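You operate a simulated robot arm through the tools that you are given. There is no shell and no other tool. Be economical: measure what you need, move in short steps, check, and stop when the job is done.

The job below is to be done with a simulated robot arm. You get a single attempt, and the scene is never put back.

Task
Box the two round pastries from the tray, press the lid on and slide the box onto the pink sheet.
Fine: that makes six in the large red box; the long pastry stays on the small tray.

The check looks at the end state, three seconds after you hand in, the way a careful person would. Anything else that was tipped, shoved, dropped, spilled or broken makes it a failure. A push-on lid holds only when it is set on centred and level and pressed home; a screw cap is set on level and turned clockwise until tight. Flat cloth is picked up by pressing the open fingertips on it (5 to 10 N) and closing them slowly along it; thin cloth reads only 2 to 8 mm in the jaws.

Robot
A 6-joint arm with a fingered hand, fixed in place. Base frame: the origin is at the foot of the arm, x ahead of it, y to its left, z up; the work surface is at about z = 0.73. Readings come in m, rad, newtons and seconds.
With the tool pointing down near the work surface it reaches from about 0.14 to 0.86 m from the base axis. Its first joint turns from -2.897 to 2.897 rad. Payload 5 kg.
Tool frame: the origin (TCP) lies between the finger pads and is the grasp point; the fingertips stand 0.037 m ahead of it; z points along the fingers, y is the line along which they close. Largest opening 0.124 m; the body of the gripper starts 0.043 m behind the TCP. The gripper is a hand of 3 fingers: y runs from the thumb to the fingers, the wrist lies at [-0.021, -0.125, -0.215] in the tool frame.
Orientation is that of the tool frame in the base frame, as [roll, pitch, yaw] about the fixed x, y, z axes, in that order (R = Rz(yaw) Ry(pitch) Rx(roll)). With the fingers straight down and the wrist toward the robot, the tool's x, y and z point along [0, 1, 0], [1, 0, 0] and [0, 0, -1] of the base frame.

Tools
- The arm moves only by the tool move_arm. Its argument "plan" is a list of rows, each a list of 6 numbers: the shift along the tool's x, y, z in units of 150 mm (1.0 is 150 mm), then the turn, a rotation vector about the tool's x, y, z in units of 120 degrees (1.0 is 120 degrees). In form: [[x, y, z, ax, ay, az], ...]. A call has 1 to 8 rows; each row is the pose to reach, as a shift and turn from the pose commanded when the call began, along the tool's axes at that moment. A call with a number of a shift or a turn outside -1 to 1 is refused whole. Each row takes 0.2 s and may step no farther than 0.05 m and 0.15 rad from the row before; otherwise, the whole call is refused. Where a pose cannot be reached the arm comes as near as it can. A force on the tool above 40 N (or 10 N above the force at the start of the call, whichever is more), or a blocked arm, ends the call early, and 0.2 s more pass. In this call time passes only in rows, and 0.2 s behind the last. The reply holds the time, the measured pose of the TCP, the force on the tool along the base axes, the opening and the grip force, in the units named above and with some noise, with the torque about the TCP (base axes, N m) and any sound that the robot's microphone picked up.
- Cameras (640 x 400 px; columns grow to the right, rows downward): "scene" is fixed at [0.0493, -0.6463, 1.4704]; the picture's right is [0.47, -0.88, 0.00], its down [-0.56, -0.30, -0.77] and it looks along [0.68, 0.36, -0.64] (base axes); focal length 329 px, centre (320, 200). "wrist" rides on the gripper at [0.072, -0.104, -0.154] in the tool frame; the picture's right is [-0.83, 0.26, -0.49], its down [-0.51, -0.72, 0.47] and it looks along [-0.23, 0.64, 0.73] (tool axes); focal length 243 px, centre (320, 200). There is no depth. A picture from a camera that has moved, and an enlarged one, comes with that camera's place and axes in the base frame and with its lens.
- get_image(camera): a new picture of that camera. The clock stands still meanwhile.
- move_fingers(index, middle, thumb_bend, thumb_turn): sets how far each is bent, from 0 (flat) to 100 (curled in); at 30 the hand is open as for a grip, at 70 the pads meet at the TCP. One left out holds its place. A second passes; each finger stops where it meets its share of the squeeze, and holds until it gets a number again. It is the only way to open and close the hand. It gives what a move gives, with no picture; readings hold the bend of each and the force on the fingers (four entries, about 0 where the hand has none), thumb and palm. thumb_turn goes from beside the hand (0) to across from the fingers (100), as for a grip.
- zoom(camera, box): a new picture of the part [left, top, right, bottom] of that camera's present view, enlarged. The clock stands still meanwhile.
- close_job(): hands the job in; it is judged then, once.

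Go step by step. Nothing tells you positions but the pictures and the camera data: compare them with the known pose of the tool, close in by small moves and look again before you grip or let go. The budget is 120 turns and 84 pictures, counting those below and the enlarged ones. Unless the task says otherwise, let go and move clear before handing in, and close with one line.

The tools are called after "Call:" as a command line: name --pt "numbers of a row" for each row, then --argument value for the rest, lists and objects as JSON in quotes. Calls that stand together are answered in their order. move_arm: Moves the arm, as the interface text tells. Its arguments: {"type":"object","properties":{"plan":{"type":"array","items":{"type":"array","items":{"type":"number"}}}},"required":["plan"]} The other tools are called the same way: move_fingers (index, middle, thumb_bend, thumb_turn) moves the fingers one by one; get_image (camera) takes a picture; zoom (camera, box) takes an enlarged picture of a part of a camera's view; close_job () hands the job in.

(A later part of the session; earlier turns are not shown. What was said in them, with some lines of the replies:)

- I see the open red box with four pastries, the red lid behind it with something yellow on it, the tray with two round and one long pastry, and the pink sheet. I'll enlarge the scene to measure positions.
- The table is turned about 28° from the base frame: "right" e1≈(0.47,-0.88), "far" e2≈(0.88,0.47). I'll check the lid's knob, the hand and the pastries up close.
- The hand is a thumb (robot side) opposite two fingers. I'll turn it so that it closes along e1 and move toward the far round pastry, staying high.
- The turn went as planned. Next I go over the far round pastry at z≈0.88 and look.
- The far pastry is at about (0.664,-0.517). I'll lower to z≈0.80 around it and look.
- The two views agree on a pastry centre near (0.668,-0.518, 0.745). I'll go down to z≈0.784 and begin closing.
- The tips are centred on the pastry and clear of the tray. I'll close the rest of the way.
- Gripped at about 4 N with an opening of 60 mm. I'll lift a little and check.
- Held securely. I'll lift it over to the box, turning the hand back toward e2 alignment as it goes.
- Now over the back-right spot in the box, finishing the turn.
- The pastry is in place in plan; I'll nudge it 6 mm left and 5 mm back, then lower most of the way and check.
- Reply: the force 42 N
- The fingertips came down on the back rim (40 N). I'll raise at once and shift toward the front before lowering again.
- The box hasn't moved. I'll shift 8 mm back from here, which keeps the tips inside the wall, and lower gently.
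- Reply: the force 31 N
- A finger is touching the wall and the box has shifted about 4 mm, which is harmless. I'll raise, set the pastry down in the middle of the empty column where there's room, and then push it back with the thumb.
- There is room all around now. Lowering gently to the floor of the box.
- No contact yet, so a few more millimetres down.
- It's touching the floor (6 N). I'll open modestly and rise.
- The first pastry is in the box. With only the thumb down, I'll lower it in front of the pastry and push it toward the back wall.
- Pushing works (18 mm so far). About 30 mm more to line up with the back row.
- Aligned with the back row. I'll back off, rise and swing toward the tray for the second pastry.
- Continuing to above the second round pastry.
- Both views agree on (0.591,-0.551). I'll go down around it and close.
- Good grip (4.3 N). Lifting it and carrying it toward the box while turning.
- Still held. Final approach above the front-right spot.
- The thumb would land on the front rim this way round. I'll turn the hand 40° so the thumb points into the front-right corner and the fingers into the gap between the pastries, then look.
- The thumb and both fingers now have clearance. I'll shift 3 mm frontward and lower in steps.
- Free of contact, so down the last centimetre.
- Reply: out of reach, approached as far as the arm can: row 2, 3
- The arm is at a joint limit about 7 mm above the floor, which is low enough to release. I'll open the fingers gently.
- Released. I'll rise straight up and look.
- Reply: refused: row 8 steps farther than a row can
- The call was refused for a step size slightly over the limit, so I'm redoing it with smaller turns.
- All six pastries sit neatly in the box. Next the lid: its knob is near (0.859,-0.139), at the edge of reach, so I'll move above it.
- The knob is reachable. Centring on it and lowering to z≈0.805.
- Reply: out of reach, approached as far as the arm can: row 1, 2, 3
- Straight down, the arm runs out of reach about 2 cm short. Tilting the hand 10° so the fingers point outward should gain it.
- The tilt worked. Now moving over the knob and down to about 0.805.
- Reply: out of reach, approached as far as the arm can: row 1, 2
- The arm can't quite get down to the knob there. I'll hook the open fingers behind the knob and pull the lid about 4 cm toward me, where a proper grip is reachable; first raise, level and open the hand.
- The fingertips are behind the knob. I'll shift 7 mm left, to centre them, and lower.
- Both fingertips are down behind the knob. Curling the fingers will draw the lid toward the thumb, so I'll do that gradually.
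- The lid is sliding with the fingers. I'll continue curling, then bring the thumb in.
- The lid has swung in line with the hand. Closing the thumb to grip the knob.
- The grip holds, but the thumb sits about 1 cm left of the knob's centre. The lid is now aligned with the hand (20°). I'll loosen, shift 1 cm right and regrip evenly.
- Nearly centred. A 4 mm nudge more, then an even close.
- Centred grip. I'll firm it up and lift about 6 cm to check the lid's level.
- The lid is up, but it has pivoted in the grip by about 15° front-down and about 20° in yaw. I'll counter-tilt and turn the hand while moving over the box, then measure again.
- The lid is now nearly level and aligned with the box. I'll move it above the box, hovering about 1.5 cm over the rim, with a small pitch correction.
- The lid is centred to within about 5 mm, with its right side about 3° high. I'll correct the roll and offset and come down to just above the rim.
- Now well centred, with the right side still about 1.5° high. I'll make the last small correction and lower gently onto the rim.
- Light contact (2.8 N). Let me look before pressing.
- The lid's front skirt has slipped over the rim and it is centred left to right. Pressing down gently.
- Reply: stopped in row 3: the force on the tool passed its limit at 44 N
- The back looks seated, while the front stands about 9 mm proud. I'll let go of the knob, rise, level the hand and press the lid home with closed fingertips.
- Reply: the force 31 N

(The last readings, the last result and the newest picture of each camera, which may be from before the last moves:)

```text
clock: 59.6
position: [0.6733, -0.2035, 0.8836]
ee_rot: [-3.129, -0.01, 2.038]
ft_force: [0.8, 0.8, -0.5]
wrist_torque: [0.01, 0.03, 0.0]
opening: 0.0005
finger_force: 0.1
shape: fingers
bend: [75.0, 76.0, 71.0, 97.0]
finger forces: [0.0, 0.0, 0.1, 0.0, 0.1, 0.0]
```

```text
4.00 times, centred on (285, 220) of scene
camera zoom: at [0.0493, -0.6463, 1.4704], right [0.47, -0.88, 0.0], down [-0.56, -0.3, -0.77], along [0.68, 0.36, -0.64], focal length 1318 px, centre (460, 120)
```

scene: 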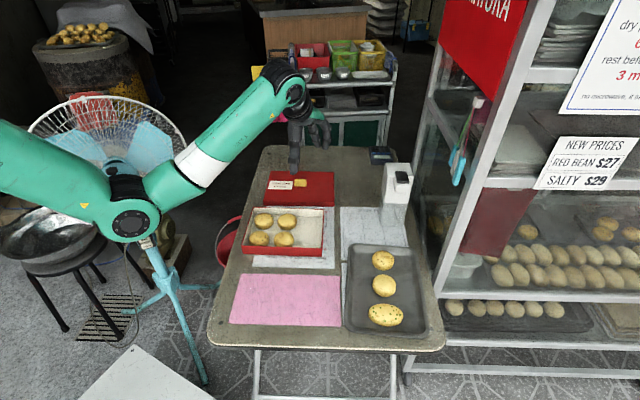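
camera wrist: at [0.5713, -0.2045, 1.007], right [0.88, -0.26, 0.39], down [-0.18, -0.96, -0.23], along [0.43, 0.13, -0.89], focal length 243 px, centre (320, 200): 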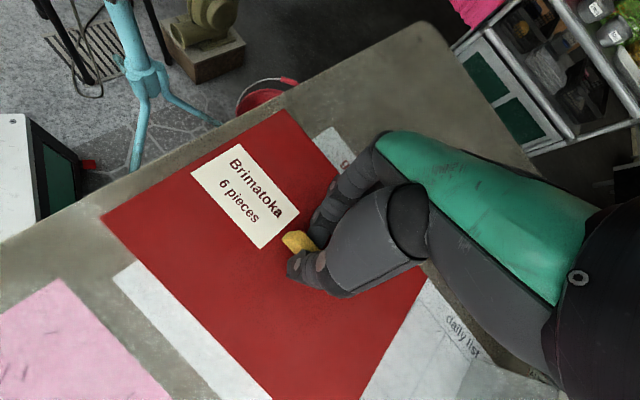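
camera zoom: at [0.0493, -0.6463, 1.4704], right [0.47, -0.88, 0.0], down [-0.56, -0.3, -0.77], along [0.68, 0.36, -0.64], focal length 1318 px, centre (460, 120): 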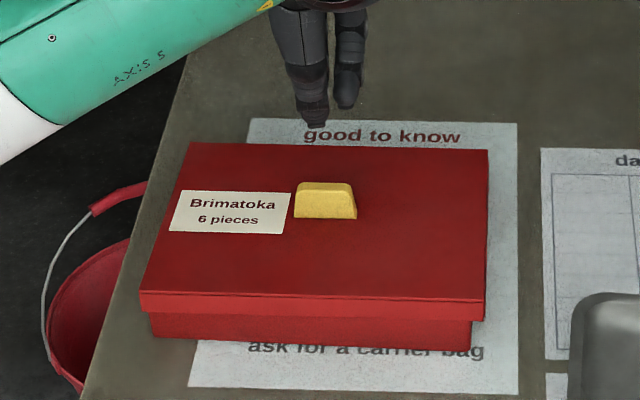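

The lid rests on the box with the front proud. Pressing with closed fingertips near the middle of the front edge.

Call:
move_arm --pt "0 -0.28 0 0 0 0" --pt "0 -0.556 0.1 0 0 0" --pt "0 -0.556 0.3 0 0 0" --pt "0 -0.556 0.42 0 0 0"

Call:
move_arm --pt "0 0 0.03 0 0 0" --pt "0 0 0.06 0 0 0" --pt "0 0 0.09 0 0 0" --pt "0 0 0.12 0 0 0" --pt "0 0 0.15 0 0 0"

```text
clock: 60.6
position: [0.5982, -0.2393, 0.8209]
ee_rot: [-3.129, -0.01, 2.039]
ft_force: [-0.8, -0.8, 0.0]
wrist_torque: [0.02, -0.04, 0.02]
opening: 0.0005
finger_force: 0.1
shape: fingers
bend: [75.0, 76.0, 71.0, 97.0]
finger forces: [0.0, 0.1, 0.0, 0.0, 0.1, 0.1]
```

```text
clock: 61.2
position: [0.6022, -0.2408, 0.8202]
ee_rot: [-3.136, -0.004, 2.038]
ft_force: [-2.1, 2.3, 9.5]
wrist_torque: [0.13, 0.27, 0.02]
opening: 0.0007
finger_force: 8.1
shape: fingers
bend: [75.0, 76.0, 72.0, 97.0]
finger forces: [0.0, 0.1, 0.0, 0.1, 16.6, 0.0]
stopped in row 2: the force on the tool passed its limit at 49 N (the readings are from after the stop); the commanded pose is now the measured one
```

It took 49 N there. Let me look at the result.

Call:
zoom --camera "scene" --box '[225, 180, 345, 270]'

```text
4.44 times, centred on (285, 225) of scene
camera zoom: at [0.0493, -0.6463, 1.4704], right [0.47, -0.88, 0.0], down [-0.56, -0.3, -0.77], along [0.68, 0.36, -0.64], focal length 1464 px, centre (476, 89)
```

zoom: 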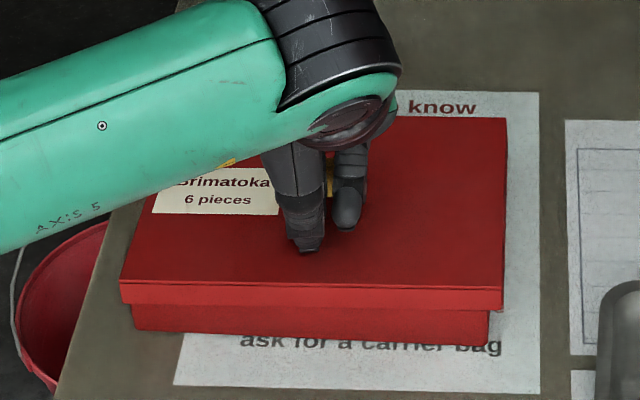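

The back seems seated, but the front skirt sits right on the front rim, so the lid is about 5 mm too far back. With the fingertips pressing lightly, I'll drag it forward a little.

Call:
move_arm --pt "0 -0.02 0 0 0 0" --pt "0 -0.04 0 0 0 0" --pt "0 -0.06 0 0 0 0" --pt "0 -0.08 0.005 0 0 0"

Call:
zoom --camera "scene" --box '[225, 180, 345, 270]'

```text
clock: 62.2
position: [0.5903, -0.2478, 0.819]
ee_rot: [-3.136, -0.004, 2.04]
ft_force: [-0.6, 0.4, -1.2]
wrist_torque: [-0.02, 0.01, 0.03]
opening: 0.0007
finger_force: 0.1
shape: fingers
bend: [75.0, 76.0, 71.0, 97.0]
finger forces: [0.1, 0.0, 0.0, 0.1, 0.1, 0.0]
```

```text
4.44 times, centred on (285, 225) of scene
camera zoom: at [0.0493, -0.6463, 1.4704], right [0.47, -0.88, 0.0], down [-0.56, -0.3, -0.77], along [0.68, 0.36, -0.64], focal length 1464 px, centre (476, 89)
```

zoom: 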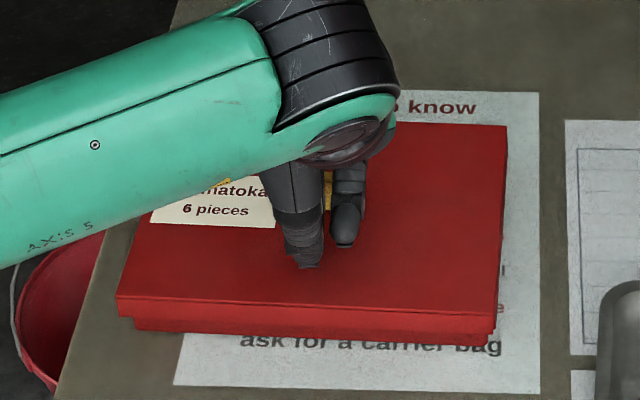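

The lid dropped down: its front edge is now parallel to the box and well over the wall. Now pressing it home, front first.

Call:
move_arm --pt "0 0 0.04 0 0 0" --pt "0 0 0.07 0 0 0" --pt "0 0 0.1 0 0 0" --pt "0 0 0.13 0 0 0" --pt "0 0 0.16 0 0 0"

```text
clock: 63.1
position: [0.5921, -0.249, 0.8084]
ee_rot: [3.139, 0.001, 2.037]
ft_force: [-2.2, 1.4, 10.5]
wrist_torque: [0.06, 0.32, -0.01]
opening: 0.0007
finger_force: 8.2
shape: fingers
bend: [75.0, 76.0, 72.0, 96.0]
finger forces: [0.0, 0.0, 0.1, 0.1, 17.1, 0.1]
heard: snap
stopped in row 4: the force on the tool passed its limit at 46 N (the readings are from after the stop); the commanded pose is now the measured one
```

I heard a snap, so the lid is home at the front. One more press behind the knob to make sure the back is seated too.

Call:
move_arm --pt "0 0 -0.3 0 0 0" --pt "0 0.25 -0.32 0 0 0" --pt "0 0.5 -0.32 0 0 0" --pt "0 0.76 -0.3 0 0 0" --pt "0 0.76 -0.05 0 0 0"

Call:
move_arm --pt "0 0 0.025 0 0 0" --pt "0 0 0.05 0 0 0" --pt "0 0 0.075 0 0 0" --pt "0 0 0.1 0 0 0" --pt "0 0 0.125 0 0 0"

```text
clock: 64.3
position: [0.6953, -0.1976, 0.8154]
ee_rot: [-3.141, 0.001, 2.035]
ft_force: [-0.4, 0.1, -0.1]
wrist_torque: [0.02, 0.0, -0.01]
opening: 0.0006
finger_force: 0.0
shape: fingers
bend: [75.0, 76.0, 71.0, 97.0]
finger forces: [0.0, 0.0, 0.0, 0.1, 0.1, 0.0]
```

```text
clock: 65.2
position: [0.7, -0.2002, 0.8085]
ee_rot: [3.132, 0.007, 2.034]
ft_force: [-3.2, 0.4, 10.6]
wrist_torque: [0.09, 0.33, 0.0]
opening: 0.0006
finger_force: 9.1
shape: fingers
bend: [75.0, 76.0, 71.0, 96.0]
finger forces: [0.0, 0.0, 0.0, 0.0, 16.8, 0.1]
stopped in row 4: the force on the tool passed its limit at 46 N (the readings are from after the stop); the commanded pose is now the measured one
```

Front and back both bottom out at the same height, so the lid is level and home. I'll rise and take a picture to plan the slide.

Call:
move_arm --pt "0 0 -0.2 0 0 0" --pt "0 0.2 -0.45 0 0 0" --pt "0 0.4 -0.6 0 0 0"

Call:
zoom --camera "scene" --box '[215, 170, 365, 330]'

```text
clock: 66.0
position: [0.7527, -0.1733, 0.8986]
ee_rot: [3.137, 0.004, 2.035]
ft_force: [-0.2, -0.4, 0.3]
wrist_torque: [0.04, -0.01, 0.0]
opening: 0.0003
finger_force: 0.0
shape: fingers
bend: [75.0, 76.0, 71.0, 97.0]
finger forces: [0.1, 0.0, 0.0, 0.0, 0.0, 0.0]
```

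```text
2.50 times, centred on (290, 250) of scene
camera zoom: at [0.0493, -0.6463, 1.4704], right [0.47, -0.88, 0.0], down [-0.56, -0.3, -0.77], along [0.68, 0.36, -0.64], focal length 824 px, centre (395, 75)
```

zoom: 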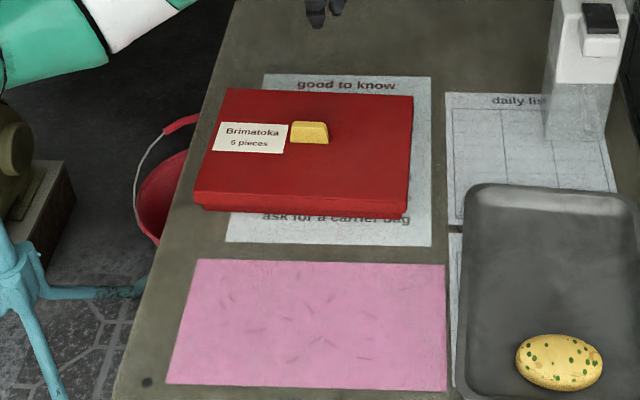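

The box is closed. It must go about 22 cm toward the front and 2.6 cm right. I'll grip the knob again, aligned with the box, and drag it along the table.

Call:
move_fingers --index 54 --middle 54 --thumb_bend 54

Call:
move_arm --pt "0.02 -0.2 0 0 0 0.01" --pt "0.04 -0.45 0 0 0 0.02" --pt "0.06 -0.65 0 0 0 0.02" --pt "0.076 -0.795 0.1 0 0 0.02" --pt "0.076 -0.795 0.3 0 0 0.02" --pt "0.076 -0.795 0.5 0 0 0.02" --pt "0.076 -0.795 0.57 0 0 0.02"

Call:
zoom --camera "scene" --box '[235, 170, 335, 260]'

```text
clock: 67.0
position: [0.7529, -0.1723, 0.8986]
ee_rot: [3.135, 0.008, 2.035]
ft_force: [0.1, 0.6, -0.6]
wrist_torque: [-0.04, 0.0, -0.02]
opening: 0.0548
finger_force: 0.0
shape: fingers
bend: [54.0, 54.0, 54.0, 97.0]
finger forces: [0.0, 0.0, 0.1, 0.0, 0.0, 0.0]
```

```text
clock: 68.6
position: [0.642, -0.2165, 0.813]
ee_rot: [3.135, 0.006, 1.993]
ft_force: [-0.1, -0.9, -0.7]
wrist_torque: [0.02, -0.02, 0.01]
opening: 0.0548
finger_force: 0.1
shape: fingers
bend: [54.0, 54.0, 54.0, 97.0]
finger forces: [0.0, 0.1, 0.1, 0.1, 0.0, 0.0]
```

```text
4.44 times, centred on (285, 215) of scene
camera zoom: at [0.0493, -0.6463, 1.4704], right [0.47, -0.88, 0.0], down [-0.56, -0.3, -0.77], along [0.68, 0.36, -0.64], focal length 1464 px, centre (476, 133)
```

zoom: 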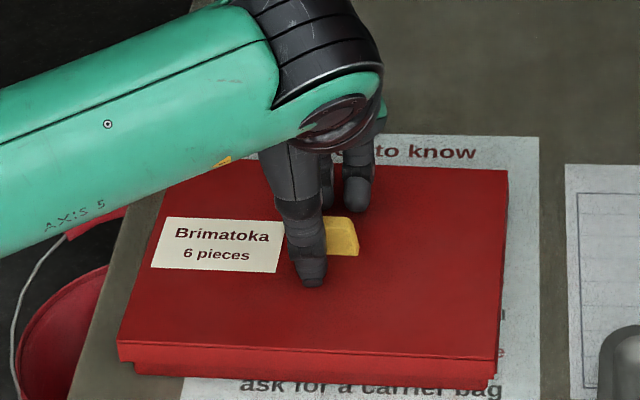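

The fingers straddle the knob. I'll shift 8 mm right to centre and close.

Call:
move_arm --pt "-0.053 0 0.005 0 0 0"

Call:
move_fingers --index 73 --middle 73 --thumb_bend 73

```text
clock: 69.0
position: [0.6443, -0.223, 0.8122]
ee_rot: [3.135, 0.007, 1.992]
ft_force: [-1.9, 1.5, 3.4]
wrist_torque: [0.06, -0.1, 0.08]
opening: 0.055
finger_force: 1.8
shape: fingers
bend: [54.0, 54.0, 54.0, 97.0]
finger forces: [0.0, 3.5, 0.1, 0.0, 0.0, 0.0]
```

```text
clock: 70.0
position: [0.6444, -0.2231, 0.812]
ee_rot: [3.136, 0.004, 1.991]
ft_force: [0.2, -0.3, -4.4]
wrist_torque: [-0.03, 0.04, 0.0]
opening: 0.0129
finger_force: 9.7
shape: fingers
bend: [72.0, 72.0, 68.0, 97.0]
finger forces: [6.8, 3.2, 0.0, 0.0, 10.3, 0.1]
```

Even grip on the knob. Starting the slide with a short drag and watching the forces.

Call:
move_arm --pt "-0.005 -0.03 0 0 0 0" --pt "-0.013 -0.08 0 0 0 0" --pt "-0.024 -0.15 0 0 0 0" --pt "-0.037 -0.23 0 0 0 -0.003"

Call:
zoom --camera "scene" --box '[215, 170, 365, 330]'

```text
clock: 71.0
position: [0.6148, -0.2424, 0.8099]
ee_rot: [3.134, 0.006, 2.0]
ft_force: [-0.5, 0.7, -3.2]
wrist_torque: [-0.03, 0.09, 0.0]
opening: 0.0126
finger_force: 9.9
shape: fingers
bend: [72.0, 72.0, 68.0, 96.0]
finger forces: [7.6, 2.5, 0.0, 0.0, 10.1, 0.0]
```

```text
2.50 times, centred on (290, 250) of scene
camera zoom: at [0.0493, -0.6463, 1.4704], right [0.47, -0.88, 0.0], down [-0.56, -0.3, -0.77], along [0.68, 0.36, -0.64], focal length 824 px, centre (395, 75)
```

zoom: 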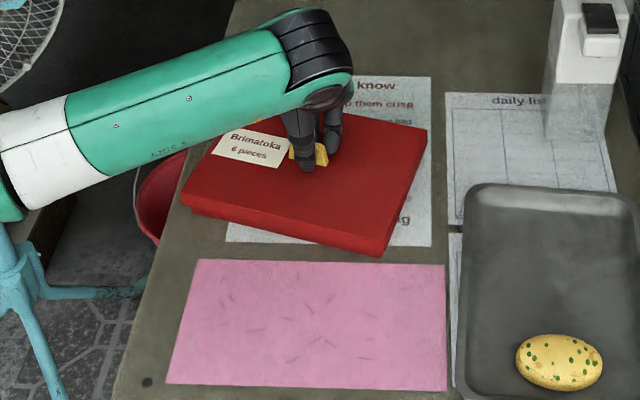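

The box slides well with the lid on, but it has turned about 14° clockwise. I'll turn the hand back by that much while dragging on.

Call:
move_arm --pt "-0.01 -0.06 0 0 0 -0.02" --pt "-0.025 -0.16 0 0 0 -0.045" --pt "-0.04 -0.28 0 0 0 -0.07" --pt "-0.06 -0.42 0 0 0 -0.095" --pt "-0.08 -0.56 0 0 0 -0.12" --pt "-0.1 -0.7 0 0 0 -0.12" --pt "-0.13 -0.88 0 0 0 -0.12"

Call:
zoom --camera "scene" --box '[205, 190, 365, 350]'

```text
clock: 72.6
position: [0.5015, -0.3154, 0.8084]
ee_rot: [3.136, 0.009, 2.251]
ft_force: [1.0, -0.3, 2.4]
wrist_torque: [-0.01, 0.11, -0.02]
opening: 0.0126
finger_force: 12.5
shape: fingers
bend: [72.0, 72.0, 68.0, 96.0]
finger forces: [8.8, 2.7, 0.0, 0.0, 13.5, 0.1]
```

```text
2.50 times, centred on (285, 270) of scene
camera zoom: at [0.0493, -0.6463, 1.4704], right [0.47, -0.88, 0.0], down [-0.56, -0.3, -0.77], along [0.68, 0.36, -0.64], focal length 824 px, centre (408, 25)
```

zoom: 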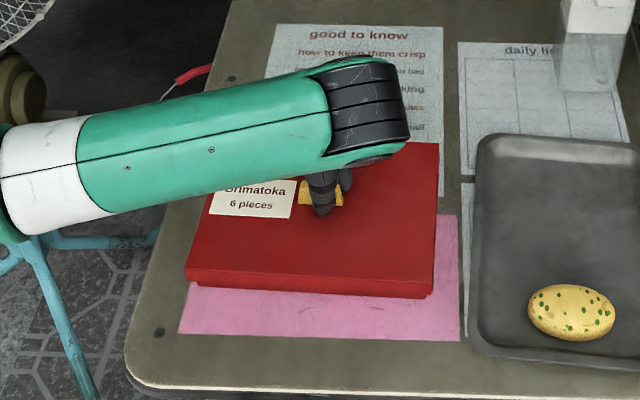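

Nicely aligned and partly on the sheet. About 6 cm more and a 2° turn will centre it.

Call:
move_arm --pt "0.005 -0.08 0 0 0 -0.006" --pt "0.012 -0.19 0 0 0 -0.012" --pt "0.018 -0.3 0 0 0 -0.017" --pt "0.025 -0.395 0 0 0 -0.017"

Call:
zoom --camera "scene" --box '[205, 210, 365, 370]'

```text
clock: 73.6
position: [0.4542, -0.3493, 0.8089]
ee_rot: [3.135, 0.008, 2.288]
ft_force: [3.2, 1.4, 4.6]
wrist_torque: [-0.01, 0.05, -0.02]
opening: 0.0125
finger_force: 13.5
shape: fingers
bend: [72.0, 72.0, 69.0, 96.0]
finger forces: [9.7, 3.4, 0.0, 0.0, 14.6, 0.0]
```

```text
2.50 times, centred on (285, 290) of scene
camera zoom: at [0.0493, -0.6463, 1.4704], right [0.47, -0.88, 0.0], down [-0.56, -0.3, -0.77], along [0.68, 0.36, -0.64], focal length 824 px, centre (408, -25)
```

zoom: 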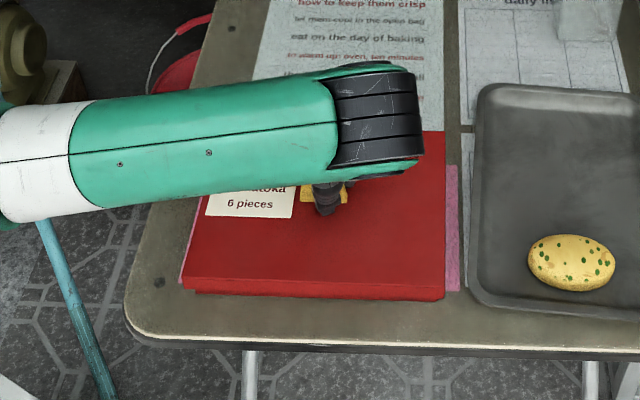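

The box sits centred on the pink sheet, still clear of the table edge. Releasing the knob and rising.

Call:
move_fingers --index 54 --middle 54 --thumb_bend 54

Call:
move_arm --pt "0 0 -0.08 0 0 0" --pt "0 0 -0.25 0 0 0" --pt "0 0 -0.5 0 0 0" --pt "0 0 -0.8 0 0 0" --pt "0 0.15 -1.0 0 0 0" --pt "0 0.45 -1.0 0 0 0" --pt "0 0.75 -1.0 0 0 0" --pt "0 1.0 -1.0 0 0 0"

Call:
get_image --camera "scene"

Call:
zoom --camera "scene" --box '[215, 245, 365, 345]'

```text
clock: 74.7
position: [0.4537, -0.3513, 0.8116]
ee_rot: [3.137, 0.014, 2.286]
ft_force: [-3.4, -2.3, 10.1]
wrist_torque: [0.2, -0.11, 0.03]
opening: 0.0508
finger_force: 4.6
shape: fingers
bend: [57.0, 55.0, 54.0, 97.0]
finger forces: [6.3, 3.2, 0.0, 0.0, 0.0, 0.0]
stopped: the force on the tool passed its limit at 41 N (the readings are from after the stop); the commanded pose is now the measured one
```

```text
clock: 76.5
position: [0.5619, -0.2506, 0.9594]
ee_rot: [3.137, 0.013, 2.287]
ft_force: [0.1, 0.1, 0.1]
wrist_torque: [0.0, -0.04, 0.0]
opening: 0.0548
finger_force: 0.0
shape: fingers
bend: [54.0, 54.0, 54.0, 97.0]
finger forces: [0.1, 0.1, 0.0, 0.0, 0.1, 0.0]
```

```text
4 pictures are left
```

scene: 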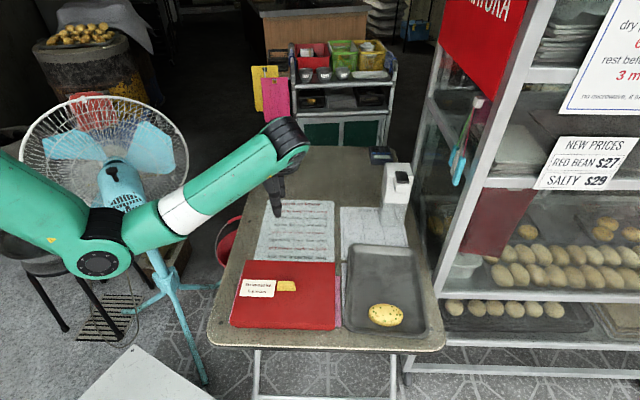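

```text
4.00 times, centred on (290, 295) of scene
camera zoom: at [0.0493, -0.6463, 1.4704], right [0.47, -0.88, 0.0], down [-0.56, -0.3, -0.77], along [0.68, 0.36, -0.64], focal length 1318 px, centre (440, -180)
```

zoom: 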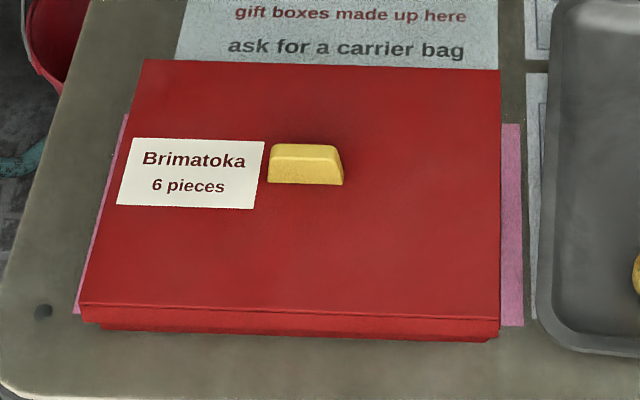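

The lid is level and pressed home with six pastries in the box, the box lies centred on the pink sheet, the long pastry is still on its tray, and the hand is clear. Handing in.

Call:
close_job

```text
The job is handed in.
```

The two round pastries are in the red box, making six. The lid is snapped on, the box is on the pink sheet, and the long pastry is still on its tray.
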